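You operate a simulated robot arm through the tools that you are given. There is no shell and no other tool. Be economical: measure what you need, move in short steps, check, and stop when the job is done.

The job below is to be done with a simulated two-armed robot. You get a single attempt, and the scene is never put back.

JOB
Put the piece of clay on the top of the front wall-side table away in the top tray of the trolley. Close the middle drawer of the print bench. Put the name sign labelled "Wendy" from the top of the big grey block on top of the green block and the name sign labelled "Rohan" on top of the box there. Put the bottle that says "yellow" from the top of the big grey block in the inside of the teal tray and the bottle marked "pink" on the top of the front wall-side table. Fetch the blue toy house from the top of the front wall-side table and set it on the grey paper pack there. Take the lid off the ink pot that says "blue" on the top of the front cross table and lay it down there. Take the wooden frame on the top of the front window-side table and put it away on the top of the back cross table. Take the white pattern plate from the top of the front window-side table and leave it on the clear pane there. Take the wooden disc and put it on the left half of the sill under the purple blind. The order is free. Set down upright: name sign, bottle, toy house.

It is judged by the outcome, as a careful person would: the job done as asked, and still so three seconds after it is handed in. It fails if anything else is knocked over, pushed out of place, dropped, spilled or broken. Lids that push on must go on centred and level and be pressed home; caps that screw on are set level and turned clockwise until they are tight.

ROBOT AND FRAMES
Two 7-joint arms with three-finger grippers on one trunk, on a base that drives. Base frame: it is fixed to the floor where the robot stands at the start and does not move with it; the origin is under the middle of the robot, x ahead of it, y to its left, z up; the surface under the hand at the start is at about z = 0.74. Readings come in m, degrees, newtons and seconds.
The left shoulder is at the start at [0.042, 0.154, 1.007], the right one opposite. With the tool pointing down near the work surface each hand reaches from about 0.24 to 0.64 m from the robot's upright axis, wherever it stands, measured 20 degrees to its own side. Places, roughly: box [-0.5, -1.5, 0.75]; clear pane (21x15x1 cm) [1.4, 0, 0.7]; green block (7x10x4 cm) [-1, -1.3, 0.8]; ink pot [0, 3.25, 0.75]; inside of the teal tray (28x16 cm) [-2.96, -2.1, 0.82]; left half of the sill under the purple blind [3.6, 4.9, 0.9]; middle drawer of the print bench [2.1, -5.2, 0.4]; name sign [-0.75, -1.25, 0.75]; paint bottle, tall bottle [-1, -1.25, 0.75]; paper pack [0.5, 0.75, 0.75]; pattern plate [1.5, 0.75, 0.75]; piece of clay (6x6x4 cm) [0.5, -0.1, 0.8]; top of the back cross table [-0.4, 4, 0.7]; top of the front wall-side table [0.7, 0.4, 0.7]; top tray of the trolley [3.2, 5.4, 0.6]; toy house [0.5, 0.25, 0.75]; wooden disc (8x8x5 cm) [-0.4, 3.2, 0.8]; wooden frame (13x10x5 cm) [1.5, 1.1, 0.8]. Payload 2.69 kg a hand.
Tool frame (each hand has its own): the origin (TCP) lies between the finger pads and is the grasp point; the fingertips stand 0.029 m ahead of it; z points along the fingers, y is the line along which they close. The gripper opens to 0.12 m. The gripper's body begins 0.078 m behind the TCP.
Orientation is that of the tool frame in the base frame, as [roll, pitch, yaw] about the fixed x, y, z axes, in that order (R = Rz(yaw) Ry(pitch) Rx(roll)). With the fingers straight down and closing along the base's y, the tool's x points along the base's -x, its y along +y and its z along -z.

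CONTROLS
- The arms move only by the tool drive_tool. It takes "left_plan", "right_plan" or both (then of equal length, played together; a hand with none holds still); each is a list of rows, each a list of 7 numbers: the opening in per cent of the stroke, from 0 (shut) to 100 (fully open), then the shift along the tool's x, y, z in units of 25 mm (1.0 is 25 mm), then the turn, a rotation vector about the tool's x, y, z in units of 6 degrees (1.0 is 6 degrees). In form: [[hand, x, y, z, ax, ay, az], ...]. A call has 1 to 8 rows; each row shifts and turns the commanded pose from where the row before left it, along the tool's axes as they then stand. A call with a number of a shift or a turn outside -1 to 1 is refused whole. Rows are played at 5 a second. More than 0.05 m and 8.6 degrees between two rows, or a gripper value outside its range, and nothing of the call is played. Where a pose cannot be reached the arm comes as near as it can. A force on the tool above 40 N (or 10 N above the force at the start of the call, whichever is more), or a blocked arm, ends the call early, and 0.2 s more pass. The fingers move at their own pace and stop on an object; they squeeze with about 32 N. The grip force told is the motor's: it shows also when the fingers shut on nothing. Time passes only in rows, and 0.2 s behind the last, so rows that do not move let the fingers close. The reply holds the time, the measured pose of the TCP, the force on the tool along the base axes, the opening and the grip force, in the units named above and with some noise, with the torque about the TCP (base axes, N m) and any sound that the robot's microphone picked up, and new pictures: "show" is both (left out), scene, wrist or none (wrist: the cameras of the hands that moved).
- Cameras (640 x 400 px; columns grow to the right, rows downward): "scene" is now at [0.1582, 0.0105, 1.1567]; the picture's right is [0.12, -0.99, 0.00], its down [-0.59, -0.07, -0.80] and it looks along [0.80, 0.10, -0.60] (base axes); focal length 214 px, centre (320, 200). "left" rides on the left gripper at [0.063, 0, -0.104] in its tool frame; the picture's right is [0.00, 1.00, 0.00], its down [-0.83, 0.00, -0.56] and it looks along [-0.56, 0.00, 0.83] (tool axes); focal length 275 px, centre (320, 200). "right" rides on the right gripper at [0.063, 0, -0.104] in its tool frame; the picture's right is [0.00, 1.00, 0.00], its down [-0.83, 0.00, -0.56] and it looks along [-0.56, 0.00, 0.83] (tool axes); focal length 275 px, centre (320, 200). There is no depth. A picture from a camera that has moved, and an enlarged one, comes with that camera's place and axes in the base frame and with its lens. The place of the scene camera against the robot may be out by one fixed shift of up to 0.012 m in any direction.
- move_column(by): slides the trunk up (or, below 0, down) by that many m; the arms and the scene camera ride with it, the base frame stays. It gives what a move gives, with no picture.
- base_move(legs): drives the robot by 1 to 6 legs, each [ahead, left, turn to the left] in m, m and degrees, along the robot's own axes; the way and the turn of a leg run together, so that a leg with both is an arc; at most 1.5 m and 180 degrees a leg. The arms and the cameras ride along, it lands a little off, and it stops where it bumps. It gives what a move gives, and a new picture of the scene camera.
- pan_tilt(pan, tilt): turns the head with the scene camera to pan (to the left, within 80 degrees either way) and tilt (down, from -29 to 69), counted from straight ahead of the robot. It gives what a move gives, and a new picture of the scene camera.
- zoom(camera, box): a new picture of the part [left, top, right, bottom] of that camera's present view, enlarged. It takes no simulated time.
- hand_in(): hands the job in; it is judged then, once.

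Go step by step. Nothing tells you exact positions but the pictures and the camera data: compare them with the known pose of the tool, close in by small moves and look again before you grip or let go. The budget is 525 turns and 360 pictures, counting those below and the enlarged ones. Unless the task says otherwise, let go and move clear before handing in.

The tools are called after "Call:" as a command line: name --argument value ..., lists and objects as JSON in quotes. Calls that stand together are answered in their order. drive_tool: Moves the arms, as the interface text tells. Its arguments: {"type":"object","properties":{"left_plan":{"type":"array","items":{"type":"array","items":{"type":"number"}}},"right_plan":{"type":"array","items":{"type":"array","items":{"type":"number"}}},"show":{"type":"string","enum":["both","scene","wrist","none"]}},"required":[]} The other tools are called the same way: move_column (by) slides the trunk up or down; base_move (legs) drives the base; pan_tilt (pan, tilt) turns the head that bears the scene camera; zoom (camera, box) takes an enlarged picture of a part of a camera's view; hand_in () hands the job in.

At the start:

```text
time_s: 0.0
left_position: [0.3263, 0.242, 1.0178]
left_ee_rot: [-180.0, 0.0, -180.0]
left_contact_force: [0.6, 1.3, 0.4]
left_ft_torque: [0.0, -0.01, 0.03]
left_opening: 0.1201
left_gripper_force: 0.1
right_position: [0.3975, -0.0796, 0.9753]
right_ee_rot: [180.0, 0.1, -179.8]
right_contact_force: [-0.3, 0.5, 0.4]
right_ft_torque: [0.02, 0.0, 0.0]
right_opening: 0.12
right_gripper_force: 0.1
trunk travel left (down, up): [-0.375, 0.063]
robot x, y, heading: [-0.0004, 0.0027, -0.1]
head pan, tilt: [7.2, 36.7]
```

scene: 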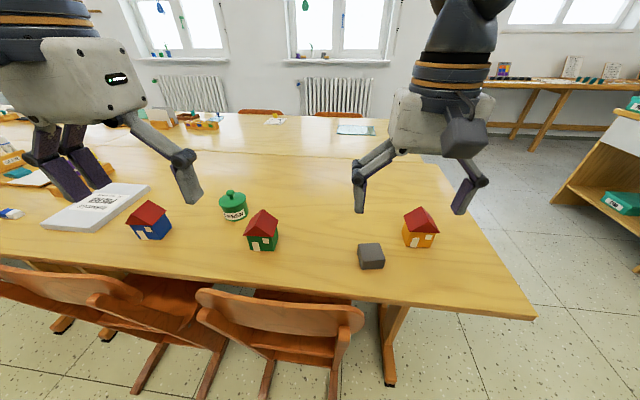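
right: 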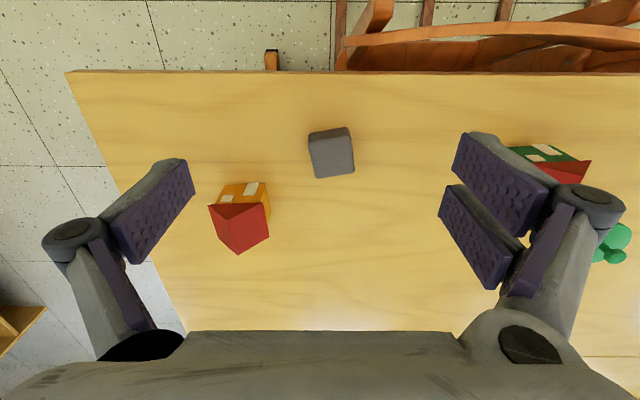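
left: 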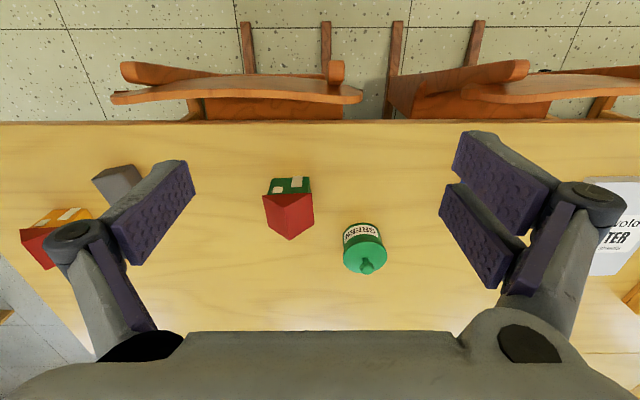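

The front wall-side table is ahead: the clay is near (0.49,-0.07) and the blue house near (0.52,0.51), with the paper pack left of it. I'll look around for obstacles first.

Call:
pan_tilt --pan 70 --tilt 30

Call:
pan_tilt --pan -75 --tilt 30

Call:
pan_tilt --pan 35 --tilt 45

```text
time_s: 1.3
left_position: [0.3257, 0.242, 1.0172]
left_ee_rot: [-180.0, 0.0, -179.9]
left_contact_force: [-0.3, 0.0, -0.8]
left_ft_torque: [-0.01, 0.0, 0.01]
left_opening: 0.1199
left_gripper_force: 0.0
right_position: [0.3983, -0.0798, 0.9764]
right_ee_rot: [179.9, 0.2, -179.9]
right_contact_force: [-0.2, 0.3, 0.3]
right_ft_torque: [0.0, -0.02, 0.02]
right_opening: 0.12
right_gripper_force: 0.0
trunk travel left (down, up): [-0.375, 0.063]
robot x, y, heading: [-0.0028, -0.0001, 0.1]
head pan, tilt: [70.0, 30.0]
camera scene: at [0.1028, 0.0846, 1.1671], right [0.94, -0.34, 0.0], down [-0.17, -0.47, -0.87], along [0.3, 0.81, -0.5], focal length 214 px, centre (320, 200)
```

scene: 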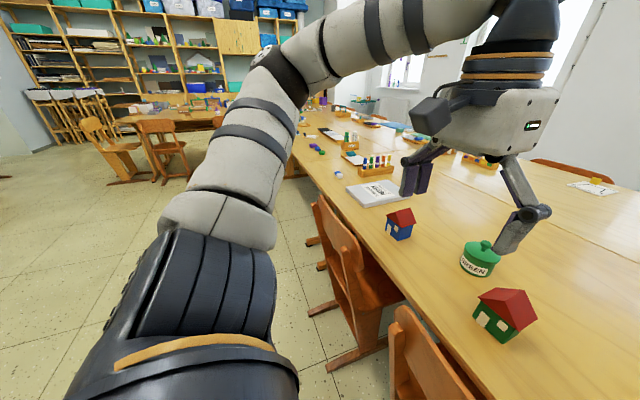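

```text
time_s: 3.6
left_position: [0.3279, 0.2409, 1.018]
left_ee_rot: [-179.9, 0.0, 180.0]
left_contact_force: [-1.1, 0.9, 0.0]
left_ft_torque: [-0.02, -0.02, -0.02]
left_opening: 0.12
left_gripper_force: 0.0
right_position: [0.3967, -0.0793, 0.9749]
right_ee_rot: [180.0, 0.1, -179.9]
right_contact_force: [-0.8, 0.1, 0.1]
right_ft_torque: [0.03, 0.02, 0.0]
right_opening: 0.12
right_gripper_force: 0.1
trunk travel left (down, up): [-0.375, 0.063]
robot x, y, heading: [-0.0003, -0.0027, -0.2]
head pan, tilt: [-75.0, 30.0]
camera scene: at [0.0953, -0.0877, 1.1671], right [-0.97, -0.26, 0.0], down [-0.13, 0.48, -0.87], along [0.22, -0.84, -0.5], focal length 214 px, centre (320, 200)
```

scene: 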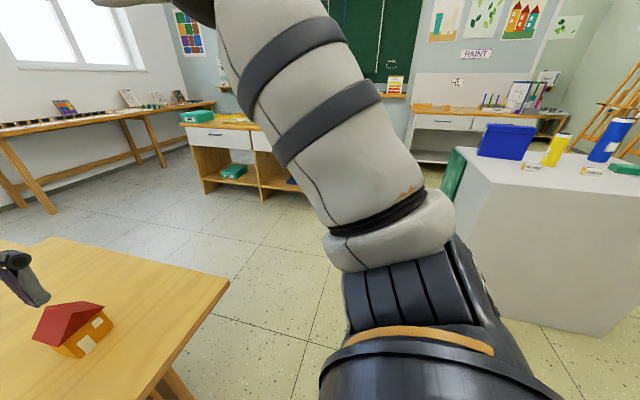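

```text
time_s: 5.5
left_position: [0.3259, 0.2417, 1.0179]
left_ee_rot: [-180.0, 0.0, 180.0]
left_contact_force: [-0.6, -0.2, -0.2]
left_ft_torque: [0.03, 0.02, 0.01]
left_opening: 0.1201
left_gripper_force: 0.2
right_position: [0.3978, -0.0799, 0.9757]
right_ee_rot: [-180.0, 0.1, -179.9]
right_contact_force: [-0.1, -1.1, -0.2]
right_ft_torque: [0.02, -0.03, 0.0]
right_opening: 0.1199
right_gripper_force: 0.0
trunk travel left (down, up): [-0.375, 0.063]
robot x, y, heading: [-0.0011, 0.0027, -0.0]
head pan, tilt: [35.0, 45.0]
camera scene: at [0.1385, 0.0462, 1.1445], right [0.57, -0.82, 0.0], down [-0.58, -0.41, -0.71], along [0.58, 0.41, -0.71], focal length 214 px, centre (320, 200)
```

scene: 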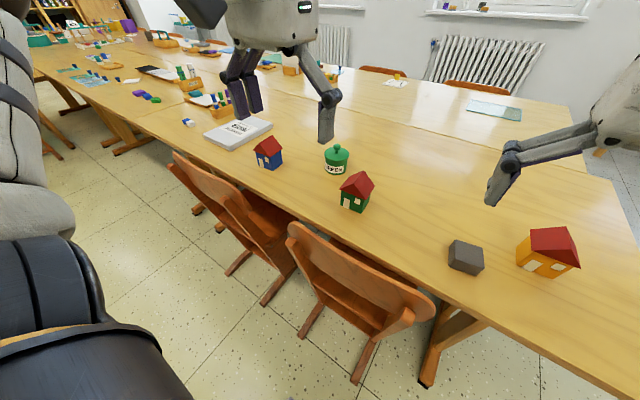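

The chair backs reach out to about x=0.3, so I'll slide sideways to y≈0.58 to work on the blue house and the pack.

Call:
base_move --legs '[[0, 0.57, 0]]'

Call:
pan_tilt --pan 10 --tilt 45

Call:
drive_tool --left_plan '[[100, 0, 0, 0, 0, 0, 0]]' --show "wrist"

```text
time_s: 10.3
left_position: [0.3414, 0.7994, 1.0183]
left_ee_rot: [-180.0, 0.1, 178.2]
left_contact_force: [-0.5, -0.9, 0.4]
left_ft_torque: [0.02, 0.01, 0.01]
left_opening: 0.1201
left_gripper_force: 0.1
right_position: [0.4036, 0.476, 0.9752]
right_ee_rot: [180.0, 0.1, 178.3]
right_contact_force: [0.0, -0.6, -0.5]
right_ft_torque: [0.01, -0.02, 0.01]
right_opening: 0.12
right_gripper_force: 0.0
trunk travel left (down, up): [-0.375, 0.063]
robot x, y, heading: [0.0063, 0.5683, -1.7]
head pan, tilt: [35.0, 45.0]
camera scene: at [0.1481, 0.6101, 1.1445], right [0.55, -0.84, 0.0], down [-0.59, -0.39, -0.71], along [0.59, 0.39, -0.71], focal length 214 px, centre (320, 200)
```

scene: 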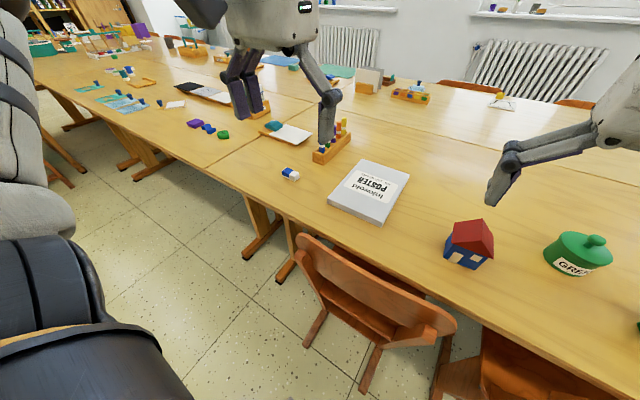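

```text
time_s: 11.2
left_position: [0.3411, 0.7978, 1.0172]
left_ee_rot: [179.9, 0.1, 178.3]
left_contact_force: [-0.2, -0.2, 0.3]
left_ft_torque: [0.03, 0.02, 0.01]
left_opening: 0.1198
left_gripper_force: 0.1
right_position: [0.4038, 0.4759, 0.9763]
right_ee_rot: [-180.0, 0.1, 178.4]
right_contact_force: [-0.7, -0.1, -0.2]
right_ft_torque: [-0.01, 0.03, -0.02]
right_opening: 0.1199
right_gripper_force: 0.2
trunk travel left (down, up): [-0.375, 0.063]
robot x, y, heading: [0.0083, 0.5677, -1.5]
head pan, tilt: [10.0, 45.0]
camera scene: at [0.1606, 0.5771, 1.1445], right [0.15, -0.99, 0.0], down [-0.7, -0.1, -0.71], along [0.7, 0.1, -0.71], focal length 214 px, centre (320, 200)
```

scene: 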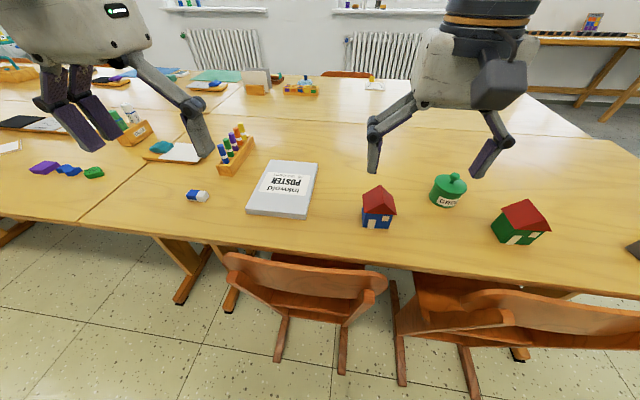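

```text
time_s: 11.6
left_position: [0.3418, 0.7996, 1.0185]
left_ee_rot: [180.0, -0.1, 178.4]
left_contact_force: [-0.5, 0.7, 0.1]
left_ft_torque: [0.0, 0.04, 0.03]
left_opening: 0.1198
left_gripper_force: 0.1
right_position: [0.4039, 0.476, 0.9765]
right_ee_rot: [180.0, 0.1, 178.4]
right_contact_force: [-0.1, 0.8, 0.7]
right_ft_torque: [0.0, 0.01, -0.05]
right_opening: 0.1201
right_gripper_force: 0.1
trunk travel left (down, up): [-0.375, 0.063]
robot x, y, heading: [0.0118, 0.5673, -1.5]
head pan, tilt: [10.0, 45.0]
camera left: at [0.2783, 0.8021, 1.1212], right [0.03, 1.0, 0.0], down [0.83, -0.03, 0.56], along [0.56, -0.02, -0.83], focal length 275 px, centre (320, 200)
```

left: 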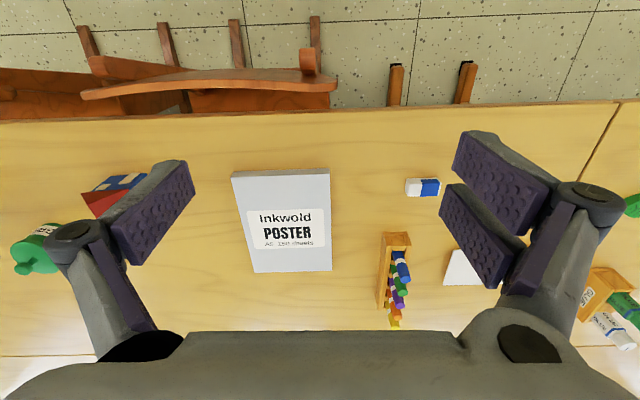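

The blue house is around (0.52,0.49), close to the right hand, and the pack is around (0.557,0.727). I'll look from the right wrist.

Call:
drive_tool --right_plan '[[100, -1, 0, 1, 0, 0, 0], [100, -1, 0, 1, 0, 0, 0], [100, -1, -0.5, 0, 0, 0, 0], [100, -1, 0, 0, 0, 0, 0]]' --show "wrist"

```text
time_s: 12.6
left_position: [0.3423, 0.8, 1.0173]
left_ee_rot: [179.9, 0.0, 178.4]
left_contact_force: [0.7, -0.5, -0.4]
left_ft_torque: [0.01, 0.01, 0.0]
left_opening: 0.1201
left_gripper_force: 0.1
right_position: [0.5048, 0.4611, 0.9235]
right_ee_rot: [180.0, 0.2, 178.3]
right_contact_force: [0.0, 0.2, 0.4]
right_ft_torque: [0.0, 0.04, 0.0]
right_opening: 0.12
right_gripper_force: 0.1
trunk travel left (down, up): [-0.375, 0.063]
robot x, y, heading: [0.0106, 0.5675, -1.7]
head pan, tilt: [10.0, 45.0]
camera right: at [0.4403, 0.4635, 1.0281], right [0.02, 1.0, 0.0], down [0.83, -0.02, 0.56], along [0.56, -0.01, -0.83], focal length 275 px, centre (320, 200)
```

right: 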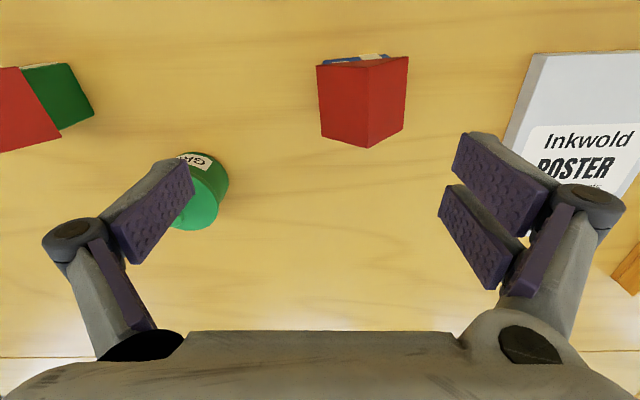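

The house's ridge runs about 10° off x and its centre is near (0.50,0.497). I'll align above it, then check.

Call:
drive_tool --right_plan '[[100, 0.2, 0.7, 0, 0, 0, -1], [100, 0, 0.7, 0, 0, 0, -1], [100, 0, 0, 1, 0, 0, 0], [100, 0, 0, 1, 0, 0, 0]]' --show "both"

```text
time_s: 13.6
left_position: [0.341, 0.7996, 1.0174]
left_ee_rot: [180.0, 0.0, 178.3]
left_contact_force: [-0.1, -0.7, -0.5]
left_ft_torque: [-0.01, 0.03, 0.02]
left_opening: 0.12
left_gripper_force: 0.0
right_position: [0.4994, 0.4955, 0.8763]
right_ee_rot: [-180.0, 0.1, -169.5]
right_contact_force: [-0.5, -0.6, -0.4]
right_ft_torque: [-0.01, 0.02, 0.0]
right_opening: 0.1199
right_gripper_force: 0.0
trunk travel left (down, up): [-0.375, 0.063]
robot x, y, heading: [0.0074, 0.5679, -1.5]
head pan, tilt: [10.0, 45.0]
camera scene: at [0.1607, 0.5771, 1.1444], right [0.14, -0.99, 0.0], down [-0.7, -0.1, -0.71], along [0.7, 0.1, -0.71], focal length 214 px, centre (320, 200)
camera right: at [0.4365, 0.4853, 0.9796], right [-0.19, 0.98, 0.0], down [0.82, 0.15, 0.56], along [0.55, 0.1, -0.83], focal length 275 px, centre (320, 200)
```

scene: 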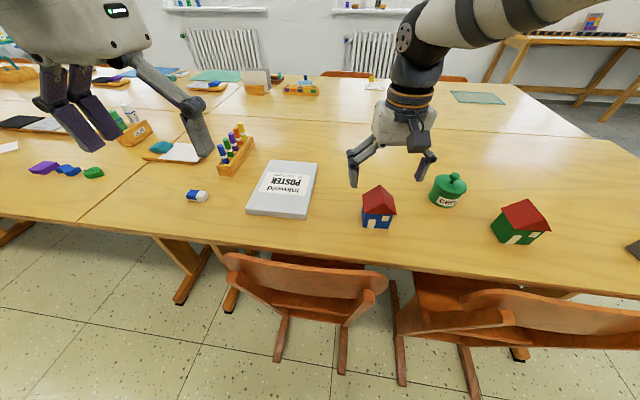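
right: 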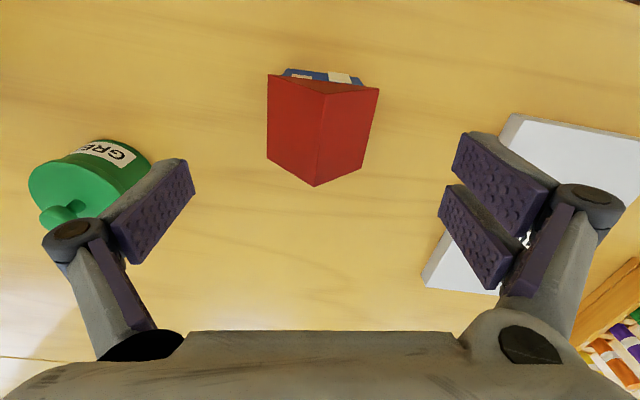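

The house is centred between the fingers. I'll descend partway and check again.

Call:
drive_tool --right_plan '[[100, 0, 0, 1, 0, 0, 0], [100, 0, 0, 1, 0, 0, 0]]' --show "wrist"

```text
time_s: 14.2
left_position: [0.3421, 0.7992, 1.017]
left_ee_rot: [180.0, 0.0, 178.3]
left_contact_force: [-1.0, -0.5, 0.6]
left_ft_torque: [-0.05, -0.01, -0.03]
left_opening: 0.1199
left_gripper_force: 0.1
right_position: [0.4977, 0.4971, 0.8269]
right_ee_rot: [180.0, 0.1, -169.6]
right_contact_force: [-0.2, 0.5, -0.5]
right_ft_torque: [0.0, -0.01, 0.03]
right_opening: 0.1199
right_gripper_force: 0.0
trunk travel left (down, up): [-0.375, 0.063]
robot x, y, heading: [0.0109, 0.5648, -1.5]
head pan, tilt: [10.0, 45.0]
camera right: at [0.435, 0.486, 0.9292], right [-0.19, 0.98, 0.0], down [0.82, 0.15, 0.56], along [0.55, 0.1, -0.83], focal length 275 px, centre (320, 200)
```

right: 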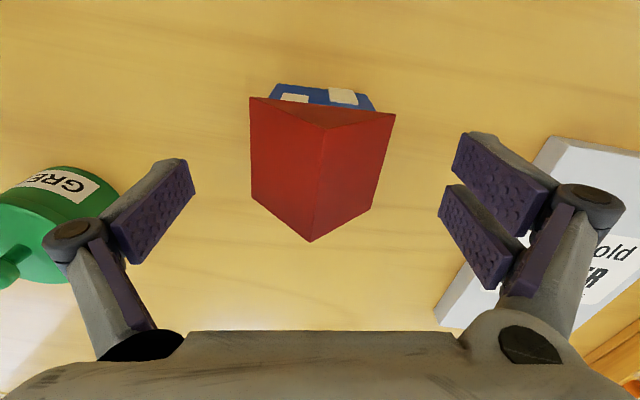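

The house is centred, with a small yaw correction needed (about 5°). I'll descend to the wall and grip.

Call:
drive_tool --right_plan '[[100, 0, 0, 0.5, 0, 0, 0.9], [100, 0, 0, 0.7, 0, 0, 0], [100, 0, 0, 0.7, 0, 0, 0], [30, 0, 0, 0, 0, 0, 0], [30, 0, 0, 0, 0, 0, 0], [30, 0, 0, 0, 0, 0, 0]]' --show "wrist"

```text
time_s: 15.6
left_position: [0.3422, 0.7997, 1.0172]
left_ee_rot: [180.0, 0.0, 178.3]
left_contact_force: [-0.4, -0.7, 0.7]
left_ft_torque: [0.01, 0.0, 0.0]
left_opening: 0.1201
left_gripper_force: 0.0
right_position: [0.4973, 0.4948, 0.7764]
right_ee_rot: [-180.0, 0.2, -175.0]
right_contact_force: [-0.2, -0.6, 0.1]
right_ft_torque: [-0.03, 0.0, -0.01]
right_opening: 0.0706
right_gripper_force: 31.8
trunk travel left (down, up): [-0.375, 0.063]
robot x, y, heading: [0.0117, 0.5655, -1.8]
head pan, tilt: [10.0, 45.0]
camera right: at [0.4335, 0.4899, 0.8813], right [-0.09, 1.0, 0.0], down [0.83, 0.08, 0.56], along [0.55, 0.05, -0.83], focal length 275 px, centre (320, 200)
```

right: 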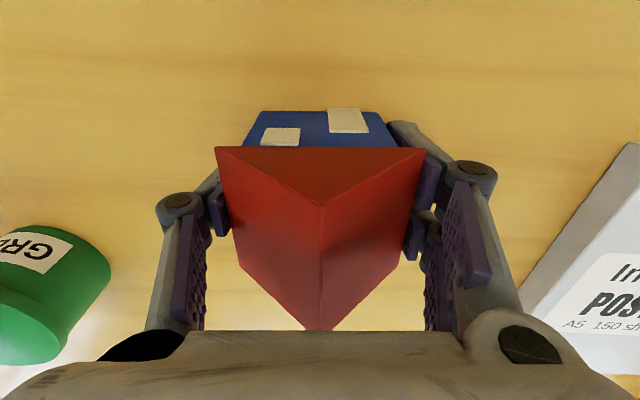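

Gripped. I'll lift, slide the base left, then position over the pack.

Call:
drive_tool --right_plan '[[30, 0, 0, -1, 0, 0, 0], [30, 0, 0, -1, 0, 0, 0], [30, 0, 0, -1, 0, 0, 0], [30, 0, 0, -1, 0, 0, 0]]' --show "none"

Call:
base_move --legs '[[0, 0.21, 0]]'

Call:
drive_tool --right_plan '[[30, -0.6, 0, 0, 0, 0, 0], [30, -0.6, 0, 0, 0, 0, 0]]' --show "both"

```text
time_s: 16.6
left_position: [0.3418, 0.7998, 1.019]
left_ee_rot: [179.9, 0.0, 178.4]
left_contact_force: [0.4, -0.6, 0.5]
left_ft_torque: [0.01, 0.02, 0.0]
left_opening: 0.1201
left_gripper_force: 0.1
right_position: [0.4977, 0.4962, 0.8786]
right_ee_rot: [-180.0, 0.1, -175.1]
right_contact_force: [0.8, 0.2, -1.0]
right_ft_torque: [0.03, 0.03, -0.01]
right_opening: 0.0706
right_gripper_force: 32.1
trunk travel left (down, up): [-0.375, 0.063]
robot x, y, heading: [0.0097, 0.5682, -1.6]
head pan, tilt: [10.0, 45.0]
```

```text
time_s: 18.9
left_position: [0.3467, 1.0076, 1.0178]
left_ee_rot: [-180.0, 0.0, 178.5]
left_contact_force: [0.0, 0.5, -0.2]
left_ft_torque: [-0.01, 0.0, 0.02]
left_opening: 0.1202
left_gripper_force: 0.0
right_position: [0.5039, 0.7064, 0.8782]
right_ee_rot: [-180.0, 0.2, -174.7]
right_contact_force: [-0.7, 0.0, -0.5]
right_ft_torque: [-0.03, -0.01, 0.03]
right_opening: 0.0706
right_gripper_force: 31.7
trunk travel left (down, up): [-0.375, 0.063]
robot x, y, heading: [0.0152, 0.7789, -1.2]
head pan, tilt: [10.0, 45.0]
camera scene: at [0.1661, 0.7845, 1.1445], right [0.15, -0.99, 0.0], down [-0.7, -0.11, -0.71], along [0.7, 0.11, -0.71], focal length 214 px, centre (320, 200)
```

scene: 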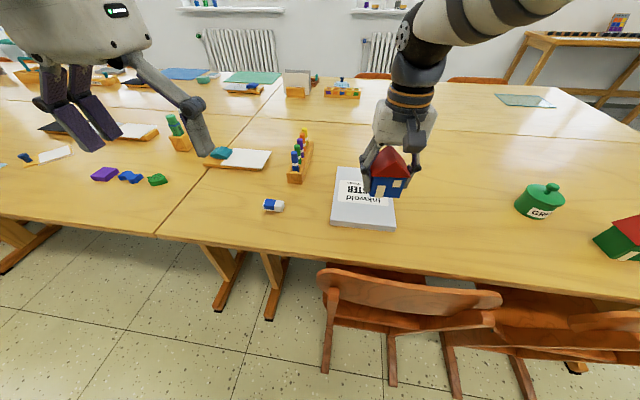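

```text
time_s: 19.4
left_position: [0.3461, 1.0075, 1.0181]
left_ee_rot: [-180.0, -0.1, 178.6]
left_contact_force: [-0.9, -1.0, 0.6]
left_ft_torque: [-0.01, 0.03, -0.01]
left_opening: 0.12
left_gripper_force: 0.1
right_position: [0.5338, 0.7076, 0.8769]
right_ee_rot: [180.0, 0.1, -174.8]
right_contact_force: [-0.2, -0.4, -1.3]
right_ft_torque: [-0.01, 0.01, 0.02]
right_opening: 0.0705
right_gripper_force: 31.6
trunk travel left (down, up): [-0.375, 0.063]
robot x, y, heading: [0.0164, 0.7749, -1.5]
head pan, tilt: [10.0, 45.0]
camera scene: at [0.1663, 0.7842, 1.1444], right [0.15, -0.99, 0.0], down [-0.7, -0.11, -0.71], along [0.7, 0.11, -0.71], focal length 214 px, centre (320, 200)
camera right: at [0.469, 0.7033, 0.9807], right [-0.1, 1.0, 0.0], down [0.83, 0.08, 0.56], along [0.55, 0.05, -0.83], focal length 275 px, centre (320, 200)
```

scene: 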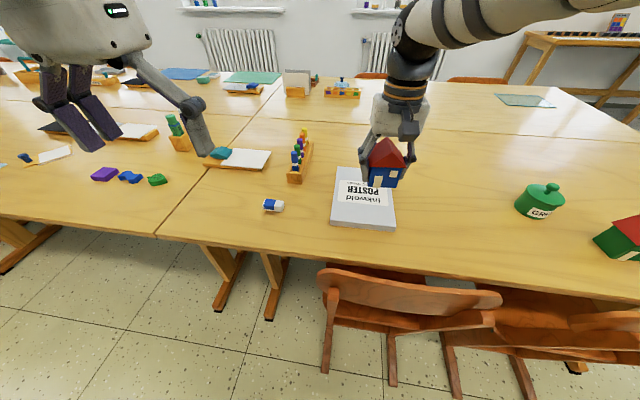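
right: 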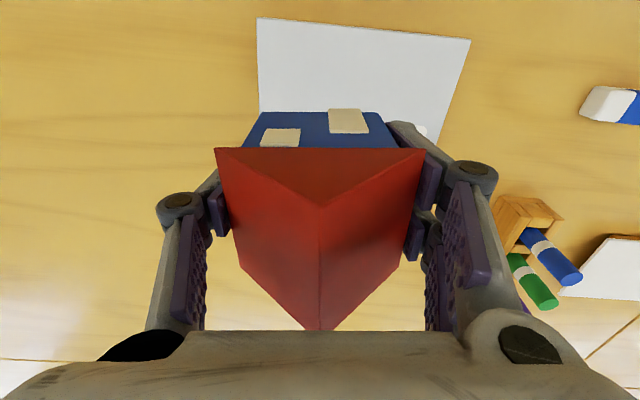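

The pack spans about x 0.47–0.68 and y 0.66–0.805. I'll centre the house above it and lower it.

Call:
drive_tool --right_plan '[[30, -0.6, 0.55, 0, 0, 0, 0], [30, -0.6, 0.55, 0, 0, 0, 0], [30, 0, 0, 1, 0, 0, 0], [30, 0, 0, 1, 0, 0, 0], [30, 0, 0, 0.4, 0, 0, 0]]' --show "both"

```text
time_s: 20.6
left_position: [0.3459, 1.0074, 1.0187]
left_ee_rot: [-179.9, 0.0, 178.6]
left_contact_force: [-1.3, 0.1, 0.3]
left_ft_torque: [0.0, 0.0, 0.0]
left_opening: 0.12
left_gripper_force: 0.0
right_position: [0.5594, 0.7371, 0.8166]
right_ee_rot: [-180.0, 0.1, -174.7]
right_contact_force: [-0.3, 0.1, -1.0]
right_ft_torque: [-0.02, 0.0, 0.01]
right_opening: 0.0706
right_gripper_force: 31.9
trunk travel left (down, up): [-0.375, 0.063]
robot x, y, heading: [0.0125, 0.7729, -1.5]
head pan, tilt: [10.0, 45.0]
camera scene: at [0.1661, 0.7842, 1.1445], right [0.15, -0.99, 0.0], down [-0.7, -0.11, -0.71], along [0.7, 0.11, -0.71], focal length 214 px, centre (320, 200)
camera right: at [0.4959, 0.732, 0.9212], right [-0.1, 1.0, 0.0], down [0.83, 0.08, 0.56], along [0.55, 0.05, -0.83], focal length 275 px, centre (320, 200)
```

scene: 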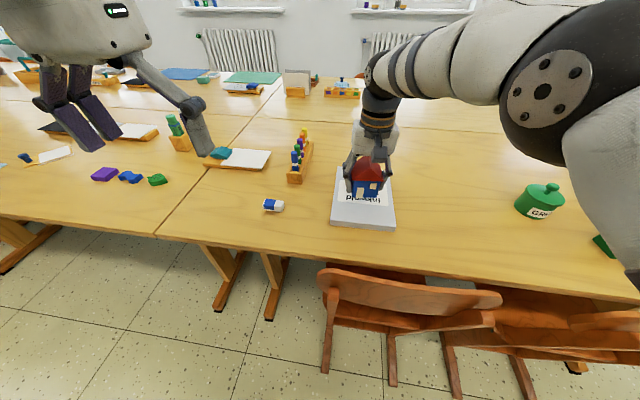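
right: 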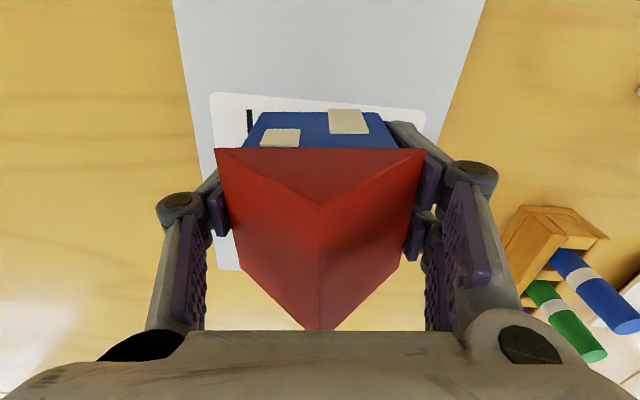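

Centred over the pack. I'll lower in small steps, feeling for contact.

Call:
drive_tool --right_plan '[[30, 0, 0, 0.3, 0, 0, 0], [30, 0, 0, 0.15, 0, 0, 0], [30, 0, 0, 0.15, 0, 0, 0]]' --show "scene"

```text
time_s: 21.4
left_position: [0.3461, 1.0082, 1.0166]
left_ee_rot: [-180.0, 0.0, 178.6]
left_contact_force: [-0.5, 0.4, 0.6]
left_ft_torque: [-0.02, 0.02, -0.02]
left_opening: 0.1199
left_gripper_force: 0.0
right_position: [0.5607, 0.7383, 0.8017]
right_ee_rot: [-179.9, 0.2, -174.7]
right_contact_force: [0.5, 0.4, -0.5]
right_ft_torque: [0.01, -0.01, 0.01]
right_opening: 0.0705
right_gripper_force: 32.0
trunk travel left (down, up): [-0.375, 0.063]
robot x, y, heading: [0.016, 0.7731, -1.4]
head pan, tilt: [10.0, 45.0]
camera scene: at [0.1661, 0.7842, 1.1445], right [0.15, -0.99, 0.0], down [-0.7, -0.11, -0.71], along [0.7, 0.11, -0.71], focal length 214 px, centre (320, 200)
```

scene: 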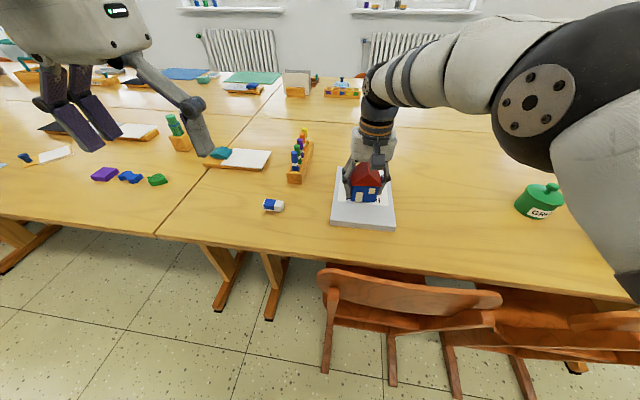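

Call:
drive_tool --right_plan '[[30, 0, 0, 0.12, 0, 0, 0], [30, 0, 0, 0, 0, 0, 0]]' --show "none"

Call:
drive_tool --right_plan '[[30, 0, 0, 0.12, 0, 0, 0], [30, 0, 0, 0, 0, 0, 0]]' --show "none"

Call:
drive_tool --right_plan '[[30, 0, 0, 0.08, 0, 0, 0], [30, 0, 0, 0, 0, 0, 0]]' --show "none"

```text
time_s: 22.1
left_position: [0.3462, 1.0076, 1.0173]
left_ee_rot: [180.0, 0.0, 178.7]
left_contact_force: [0.4, 0.1, 0.5]
left_ft_torque: [0.0, 0.01, 0.01]
left_opening: 0.1201
left_gripper_force: 0.0
right_position: [0.5606, 0.7384, 0.8]
right_ee_rot: [-180.0, 0.1, -174.7]
right_contact_force: [1.3, 0.4, -1.2]
right_ft_torque: [-0.01, -0.02, 0.02]
right_opening: 0.0706
right_gripper_force: 32.4
trunk travel left (down, up): [-0.375, 0.063]
robot x, y, heading: [0.0178, 0.7713, -1.3]
head pan, tilt: [10.0, 45.0]
```

```text
time_s: 22.6
left_position: [0.3447, 1.0085, 1.0175]
left_ee_rot: [179.9, 0.0, 178.6]
left_contact_force: [1.2, 0.1, -0.3]
left_ft_torque: [-0.03, -0.02, 0.0]
left_opening: 0.1201
left_gripper_force: 0.0
right_position: [0.561, 0.7376, 0.7962]
right_ee_rot: [180.0, 0.1, -174.7]
right_contact_force: [-0.6, -0.1, -0.5]
right_ft_torque: [-0.02, -0.03, 0.0]
right_opening: 0.0705
right_gripper_force: 32.0
trunk travel left (down, up): [-0.375, 0.063]
robot x, y, heading: [0.0155, 0.7764, -1.4]
head pan, tilt: [10.0, 45.0]
```

```text
time_s: 23.2
left_position: [0.3456, 1.0082, 1.0183]
left_ee_rot: [179.9, 0.0, 178.6]
left_contact_force: [-0.4, 0.1, 0.3]
left_ft_torque: [-0.01, 0.0, -0.02]
left_opening: 0.1198
left_gripper_force: 0.1
right_position: [0.56, 0.7374, 0.7972]
right_ee_rot: [-179.9, 0.3, -174.7]
right_contact_force: [2.5, 1.0, 6.5]
right_ft_torque: [0.14, 0.08, -0.03]
right_opening: 0.0706
right_gripper_force: 31.8
trunk travel left (down, up): [-0.375, 0.063]
robot x, y, heading: [0.0139, 0.775, -1.6]
head pan, tilt: [10.0, 45.0]
```

The house has touched the pack. I'll release and rise.

Call:
drive_tool --right_plan '[[75, 0, 0, 0, 0, 0, 0], [90, 0, 0, 0, 0, 0, 0], [90, 0, 0, -1, 0, 0, 0], [90, 0, 0, -1, 0, 0, 0], [90, 0, 0, -1, 0, 0, 0], [90, 0, 0, -1, 0, 0, 0], [90, 0, 0, -1, 0, 0, 0]]' --show "both"

```text
time_s: 24.9
left_position: [0.3464, 1.0076, 1.0177]
left_ee_rot: [-180.0, 0.0, 178.6]
left_contact_force: [0.6, -0.5, 0.3]
left_ft_torque: [0.02, -0.05, -0.01]
left_opening: 0.1201
left_gripper_force: 0.0
right_position: [0.5598, 0.7386, 0.9222]
right_ee_rot: [180.0, 0.1, -174.7]
right_contact_force: [0.1, 0.5, 0.3]
right_ft_torque: [0.03, 0.01, 0.02]
right_opening: 0.1079
right_gripper_force: 0.0
trunk travel left (down, up): [-0.375, 0.063]
robot x, y, heading: [0.0094, 0.7749, -1.4]
head pan, tilt: [10.0, 45.0]
camera scene: at [0.1659, 0.7842, 1.1445], right [0.15, -0.99, 0.0], down [-0.7, -0.11, -0.71], along [0.7, 0.11, -0.71], focal length 214 px, centre (320, 200)
camera right: at [0.4968, 0.7333, 1.0248], right [-0.1, 1.0, 0.0], down [0.83, 0.08, 0.56], along [0.55, 0.05, -0.83], focal length 275 px, centre (320, 200)
```

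scene: 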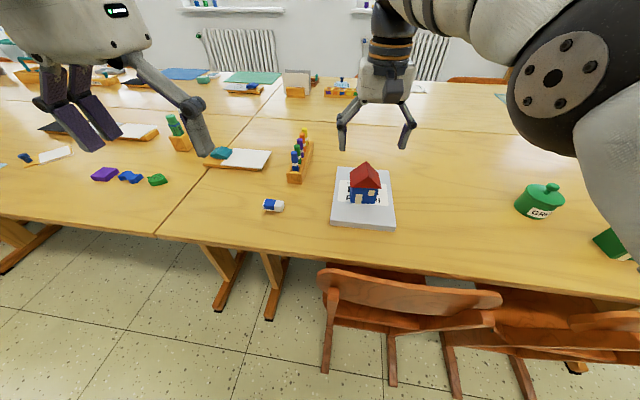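
right: 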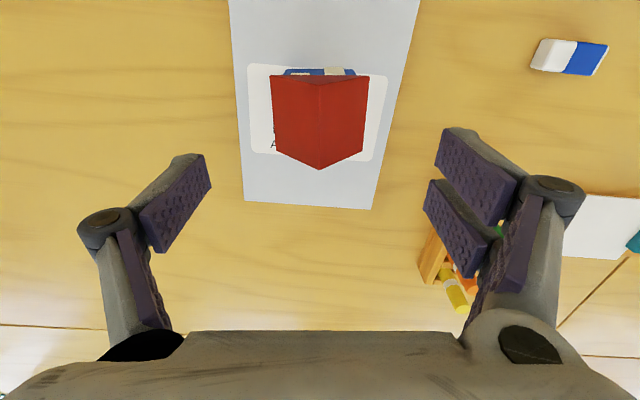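

The house stands on the pack. Next is the grey block, so I'll retract the right hand and drive there.

Call:
drive_tool --right_plan '[[100, 1, 0, -1, 0, 0, 0], [100, 1, -1, -1, 0, 0, 0], [100, 1, -1, 0, 0, 0, 0], [100, 1, 0, 0, 0, 0, 0], [100, 1, 0, 0, 0, 0, 0], [100, 1, 0, 0, 0, 0, 0], [100, 1, 0, 0, 0, 0, 0]]' --show "none"

Call:
base_move --legs '[[-0.2, 0, 0], [0, 0, -88.5], [0.9, 0, 0], [0, -0.5, 0]]'

```text
time_s: 26.4
left_position: [0.3465, 1.0074, 1.0173]
left_ee_rot: [-180.0, -0.1, 178.6]
left_contact_force: [-0.4, -0.4, 0.3]
left_ft_torque: [0.02, -0.03, -0.01]
left_opening: 0.1201
left_gripper_force: 0.0
right_position: [0.3897, 0.6723, 0.9662]
right_ee_rot: [-180.0, 0.1, -174.7]
right_contact_force: [0.6, -0.5, -0.1]
right_ft_torque: [-0.01, -0.03, 0.01]
right_opening: 0.1198
right_gripper_force: 0.0
trunk travel left (down, up): [-0.375, 0.063]
robot x, y, heading: [0.0142, 0.7734, -1.6]
head pan, tilt: [10.0, 45.0]
```

```text
time_s: 40.1
left_position: [-0.4808, -0.4479, 1.0173]
left_ee_rot: [180.0, 0.0, 86.8]
left_contact_force: [0.2, 0.5, 0.2]
left_ft_torque: [0.0, 0.0, 0.0]
left_opening: 0.1201
left_gripper_force: 0.0
right_position: [-0.8179, -0.4793, 0.9674]
right_ee_rot: [180.0, 0.1, 93.4]
right_contact_force: [0.2, -0.3, -0.3]
right_ft_torque: [0.01, -0.02, 0.0]
right_opening: 0.1202
right_gripper_force: 0.0
trunk travel left (down, up): [-0.375, 0.063]
robot x, y, heading: [-0.7046, -0.1066, -93.2]
head pan, tilt: [10.0, 45.0]
camera scene: at [-0.6904, -0.2523, 1.1445], right [-0.99, -0.12, 0.0], down [-0.08, 0.7, -0.71], along [0.08, -0.7, -0.71], focal length 214 px, centre (320, 200)
```

scene: 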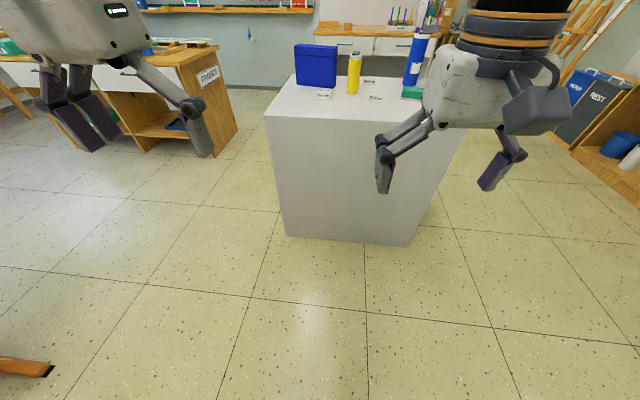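

The block is ahead with the box, the signs and bottles. I'll move closer, keeping the hands short of the objects.

Call:
base_move --legs '[[0.5, 0, 3]]'

Call:
pan_tilt --pan 0 --tilt 30

Call:
zoom --camera "scene" --box '[160, 120, 480, 320]'

```text
time_s: 43.0
left_position: [-0.4735, -0.924, 1.0175]
left_ee_rot: [-179.9, 0.1, 90.3]
left_contact_force: [-0.4, -0.9, 0.5]
left_ft_torque: [0.01, 0.01, 0.0]
left_opening: 0.12
left_gripper_force: 0.0
right_position: [-0.8077, -0.9772, 0.9659]
right_ee_rot: [-179.9, 0.1, 97.0]
right_contact_force: [-0.6, -0.5, 0.1]
right_ft_torque: [-0.01, 0.01, 0.01]
right_opening: 0.12
right_gripper_force: 0.0
trunk travel left (down, up): [-0.375, 0.063]
robot x, y, heading: [-0.7194, -0.6007, -89.9]
head pan, tilt: [10.0, 45.0]
camera scene: at [-0.6939, -0.7438, 1.1444], right [-0.98, -0.18, 0.0], down [-0.13, 0.7, -0.71], along [0.13, -0.7, -0.71], focal length 214 px, centre (320, 200)
```

scene: 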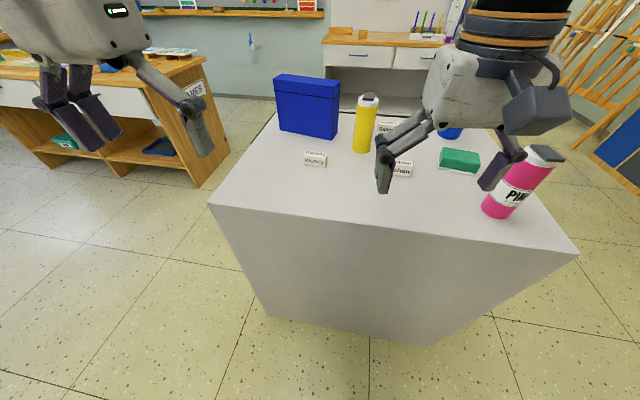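

```text
time_s: 43.8
left_position: [-0.474, -0.9244, 1.0178]
left_ee_rot: [-180.0, 0.0, 90.2]
left_contact_force: [0.5, -1.1, 0.1]
left_ft_torque: [0.0, 0.02, 0.01]
left_opening: 0.1201
left_gripper_force: 0.0
right_position: [-0.8075, -0.9782, 0.9673]
right_ee_rot: [180.0, 0.1, 96.8]
right_contact_force: [-0.3, -0.2, -0.8]
right_ft_torque: [-0.02, -0.03, -0.03]
right_opening: 0.1201
right_gripper_force: 0.0
trunk travel left (down, up): [-0.375, 0.063]
robot x, y, heading: [-0.7166, -0.5986, -89.5]
head pan, tilt: [0.0, 30.0]
camera scene: at [-0.708, -0.7539, 1.167], right [-1.0, -0.01, 0.0], down [0.0, 0.5, -0.87], along [0.0, -0.87, -0.5], focal length 214 px, centre (320, 200)
```

scene: 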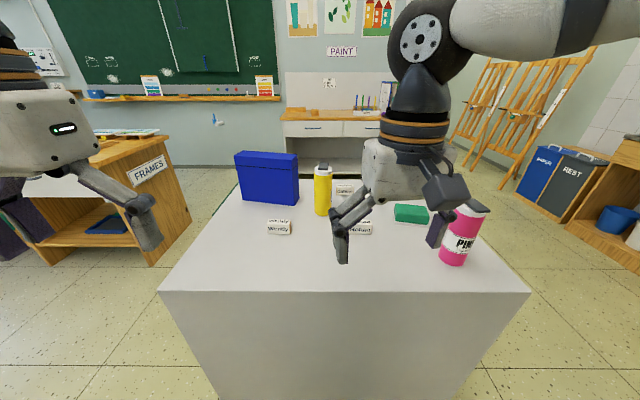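

```text
2.00 times, centred on (320, 220) of scene
camera zoom: at [-0.708, -0.7539, 1.167], right [-1.0, -0.01, 0.0], down [0.0, 0.5, -0.87], along [0.0, -0.87, -0.5], focal length 429 px, centre (320, 160)
```

zoom: 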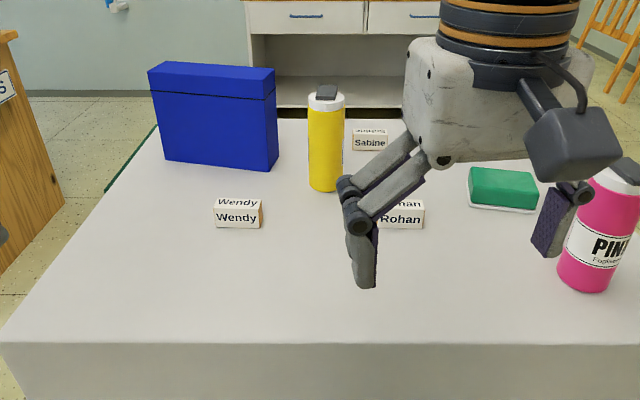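

The Wendy sign is at about (-0.58,-1.28), Rohan at (-0.835,-1.28), the green block at (-1.0,-1.35) and the box top at about (-0.51,-1.53,0.905). I'll move closer, then view Wendy from the right wrist.

Call:
base_move --legs '[[0.18, 0.1, 0]]'

Call:
drive_tool --right_plan '[[100, 0, 1, 0, 0, 0, 1], [100, 0, 1, 0, 0, 0, 0.2], [100, 0, 1, 0, 0, 0, 0], [100, 0, 1, 0, 0, 0, 0], [100, 0, 0.8, 0, 0, 0, 0]]' --show "wrist"

```text
time_s: 45.4
left_position: [-0.3771, -1.1085, 1.0173]
left_ee_rot: [180.0, 0.0, 89.6]
left_contact_force: [0.8, -0.6, -0.6]
left_ft_torque: [0.02, 0.03, -0.01]
left_opening: 0.12
left_gripper_force: 0.1
right_position: [-0.712, -1.1564, 0.9673]
right_ee_rot: [180.0, 0.0, 96.1]
right_contact_force: [0.0, -0.4, -0.6]
right_ft_torque: [0.0, 0.01, -0.02]
right_opening: 0.1202
right_gripper_force: 0.0
trunk travel left (down, up): [-0.375, 0.063]
robot x, y, heading: [-0.6193, -0.7785, -90.6]
head pan, tilt: [0.0, 30.0]
camera scene: at [-0.6103, -0.9339, 1.167], right [-1.0, 0.01, 0.0], down [0.0, 0.5, -0.87], along [-0.01, -0.87, -0.5], focal length 214 px, centre (320, 200)
```

scene: 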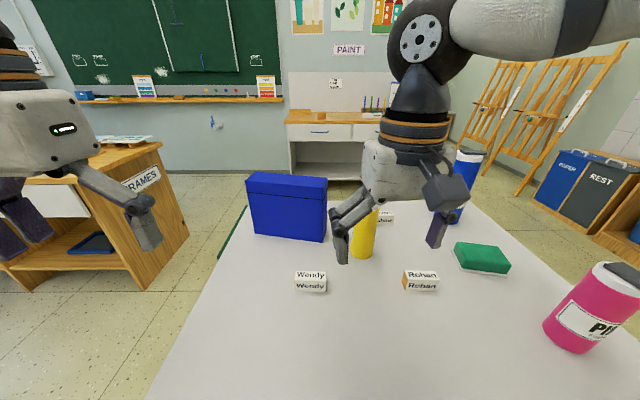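

```text
time_s: 46.6
left_position: [-0.378, -1.1065, 1.0166]
left_ee_rot: [180.0, 0.1, 89.5]
left_contact_force: [0.3, -0.8, 0.6]
left_ft_torque: [0.02, -0.02, -0.03]
left_opening: 0.1199
left_gripper_force: 0.1
right_position: [-0.5939, -1.1528, 0.967]
right_ee_rot: [180.0, 0.1, 89.0]
right_contact_force: [0.1, -0.4, 0.5]
right_ft_torque: [-0.01, 0.0, -0.01]
right_opening: 0.1202
right_gripper_force: 0.0
trunk travel left (down, up): [-0.375, 0.063]
robot x, y, heading: [-0.614, -0.7791, -90.5]
head pan, tilt: [0.0, 30.0]
camera right: at [-0.594, -1.0895, 1.0706], right [1.0, -0.01, 0.0], down [-0.01, -0.83, 0.56], along [-0.01, -0.56, -0.83], focal length 275 px, centre (320, 200)
```

right: 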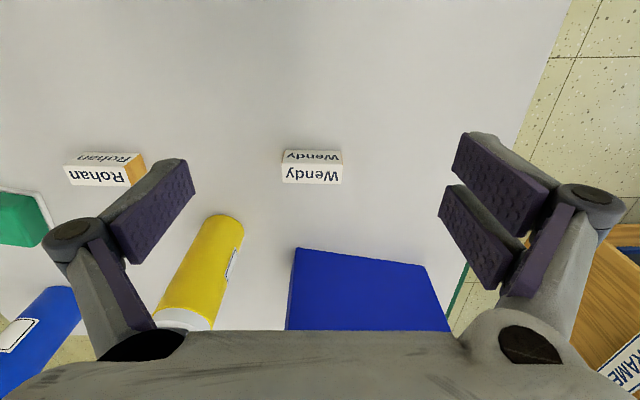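

I'll zoom to see the signs' shape.

Call:
zoom --camera "scene" --box '[270, 230, 470, 330]'

Call:
zoom --camera "right" --box '[40, 100, 360, 260]'

```text
3.20 times, centred on (370, 280) of scene
camera zoom: at [-0.6103, -0.9333, 1.1671], right [-1.0, 0.01, 0.0], down [0.0, 0.5, -0.87], along [-0.01, -0.87, -0.5], focal length 686 px, centre (160, -56)
```

zoom: 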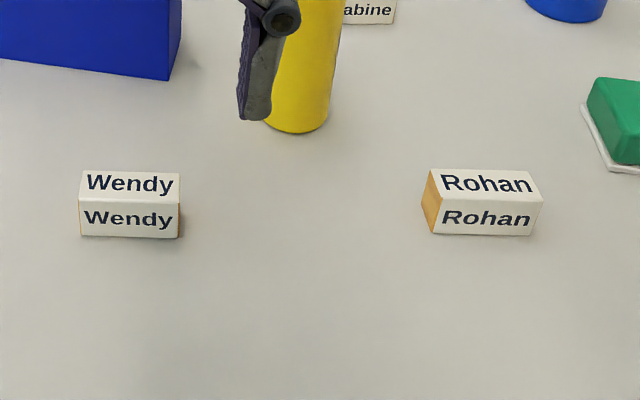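

```text
2.00 times, centred on (200, 180) of right
camera zoom: at [-0.594, -1.0895, 1.0706], right [1.0, -0.01, 0.0], down [-0.01, -0.83, 0.56], along [-0.01, -0.56, -0.83], focal length 551 px, centre (560, 240)
```

zoom: 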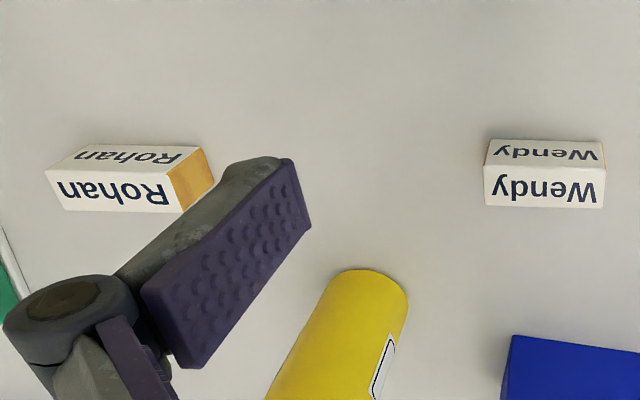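

Each sign is a small block of about 7×3×3 cm. Wendy's centre is about (-0.604,-1.25). I'll move above it.

Call:
drive_tool --right_plan '[[100, -1, -0.4, 0, 0, 0, 0], [100, -1, 0, 1, 0, 0, 0], [100, -1, 0, 1, 0, 0, 0], [100, -0.85, 0, 1, 0, 0, 0], [100, 0, 0, 1, 0, 0, 0], [100, 0, 0, 0.6, 0, 0, 0]]' --show "wrist"

```text
time_s: 48.0
left_position: [-0.3778, -1.1078, 1.0188]
left_ee_rot: [179.9, 0.1, 89.6]
left_contact_force: [-0.6, 0.1, 0.4]
left_ft_torque: [0.01, -0.01, 0.01]
left_opening: 0.1205
left_gripper_force: 0.2
right_position: [-0.6057, -1.251, 0.8519]
right_ee_rot: [-180.0, 0.2, 89.0]
right_contact_force: [-0.3, 1.0, 0.5]
right_ft_torque: [0.0, 0.02, 0.0]
right_opening: 0.1198
right_gripper_force: 0.1
trunk travel left (down, up): [-0.375, 0.063]
robot x, y, heading: [-0.6206, -0.7775, -90.5]
head pan, tilt: [0.0, 30.0]
camera right: at [-0.6067, -1.1868, 0.9558], right [1.0, -0.01, 0.0], down [-0.01, -0.83, 0.56], along [-0.01, -0.56, -0.83], focal length 275 px, centre (320, 200)
```

right: 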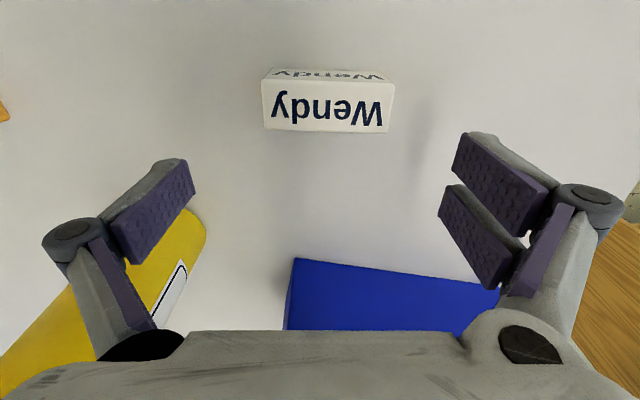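

I'll lower a bit more, shift back about 1 cm, and check again.

Call:
drive_tool --right_plan '[[100, 0.4, 0.15, 1, 0, 0, 0], [100, 0, 0, 0.4, 0, 0, 0]]' --show "wrist"

```text
time_s: 48.6
left_position: [-0.3792, -1.1069, 1.018]
left_ee_rot: [179.9, -0.1, 89.7]
left_contact_force: [-0.1, 0.1, 0.8]
left_ft_torque: [0.04, 0.0, -0.04]
left_opening: 0.12
left_gripper_force: 0.0
right_position: [-0.6017, -1.2402, 0.8177]
right_ee_rot: [180.0, 0.2, 88.9]
right_contact_force: [-0.2, 0.0, 0.1]
right_ft_torque: [-0.04, -0.01, 0.04]
right_opening: 0.1201
right_gripper_force: 0.0
trunk travel left (down, up): [-0.375, 0.063]
robot x, y, heading: [-0.6181, -0.7797, -90.8]
head pan, tilt: [0.0, 30.0]
camera right: at [-0.602, -1.1762, 0.9205], right [1.0, -0.01, 0.0], down [-0.01, -0.83, 0.56], along [-0.01, -0.56, -0.83], focal length 275 px, centre (320, 200)
```

right: 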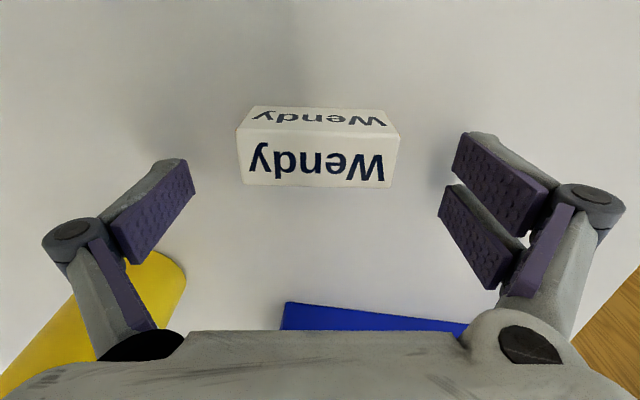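

Triangulating puts the sign's top at z≈0.826, so the block's surface is at about 0.79, higher than I had assumed. I'll rise slightly, recentre on the sign, and look.

Call:
drive_tool --right_plan '[[100, 0, 0, -0.4, 0, 0, 0], [100, 0.68, 0, 0, 0, 0, 0]]' --show "wrist"

```text
time_s: 49.2
left_position: [-0.379, -1.1064, 1.0171]
left_ee_rot: [-180.0, 0.1, 89.6]
left_contact_force: [-0.1, -0.2, 0.5]
left_ft_torque: [0.0, -0.02, 0.05]
left_opening: 0.1198
left_gripper_force: 0.1
right_position: [-0.6014, -1.2223, 0.8276]
right_ee_rot: [-180.0, 0.1, 89.1]
right_contact_force: [0.3, -0.3, 0.4]
right_ft_torque: [0.0, 0.01, -0.02]
right_opening: 0.1199
right_gripper_force: 0.0
trunk travel left (down, up): [-0.375, 0.063]
robot x, y, heading: [-0.6198, -0.7783, -90.2]
head pan, tilt: [0.0, 30.0]
camera right: at [-0.6023, -1.159, 0.9313], right [1.0, -0.01, 0.0], down [-0.01, -0.83, 0.56], along [-0.01, -0.56, -0.83], focal length 275 px, centre (320, 200)
```

right: 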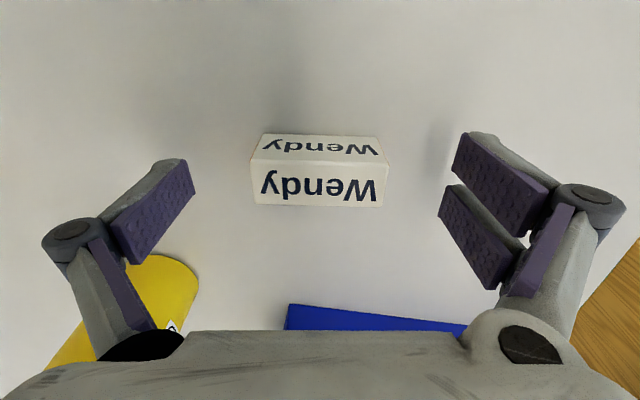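

Aligned. I'll lower slightly and grip.

Call:
drive_tool --right_plan '[[100, 0, 0, 0.12, 0, 0, 0], [30, 0, 0, 0, 0, 0, 0], [30, 0, 0, 0, 0, 0, 0], [30, 0, 0, 0, 0, 0, 0]]' --show "wrist"

```text
time_s: 50.2
left_position: [-0.3785, -1.1069, 1.0179]
left_ee_rot: [-179.9, 0.0, 89.6]
left_contact_force: [-0.6, -0.3, 0.9]
left_ft_torque: [0.0, -0.06, -0.01]
left_opening: 0.1204
left_gripper_force: 0.0
right_position: [-0.6001, -1.2237, 0.8241]
right_ee_rot: [-180.0, 0.2, 89.0]
right_contact_force: [0.0, -0.8, 3.5]
right_ft_torque: [-0.07, -0.06, 0.01]
right_opening: 0.0608
right_gripper_force: 32.6
trunk travel left (down, up): [-0.375, 0.063]
robot x, y, heading: [-0.6174, -0.7786, -90.5]
head pan, tilt: [0.0, 30.0]
camera right: at [-0.6023, -1.1593, 0.9281], right [1.0, -0.01, 0.0], down [-0.01, -0.83, 0.56], along [-0.01, -0.56, -0.83], focal length 275 px, centre (320, 200)
```

right: 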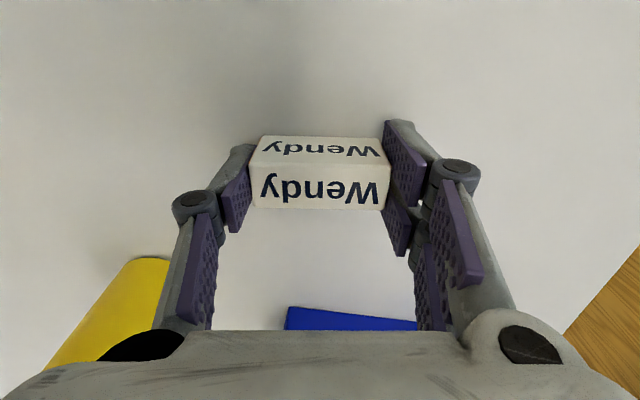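

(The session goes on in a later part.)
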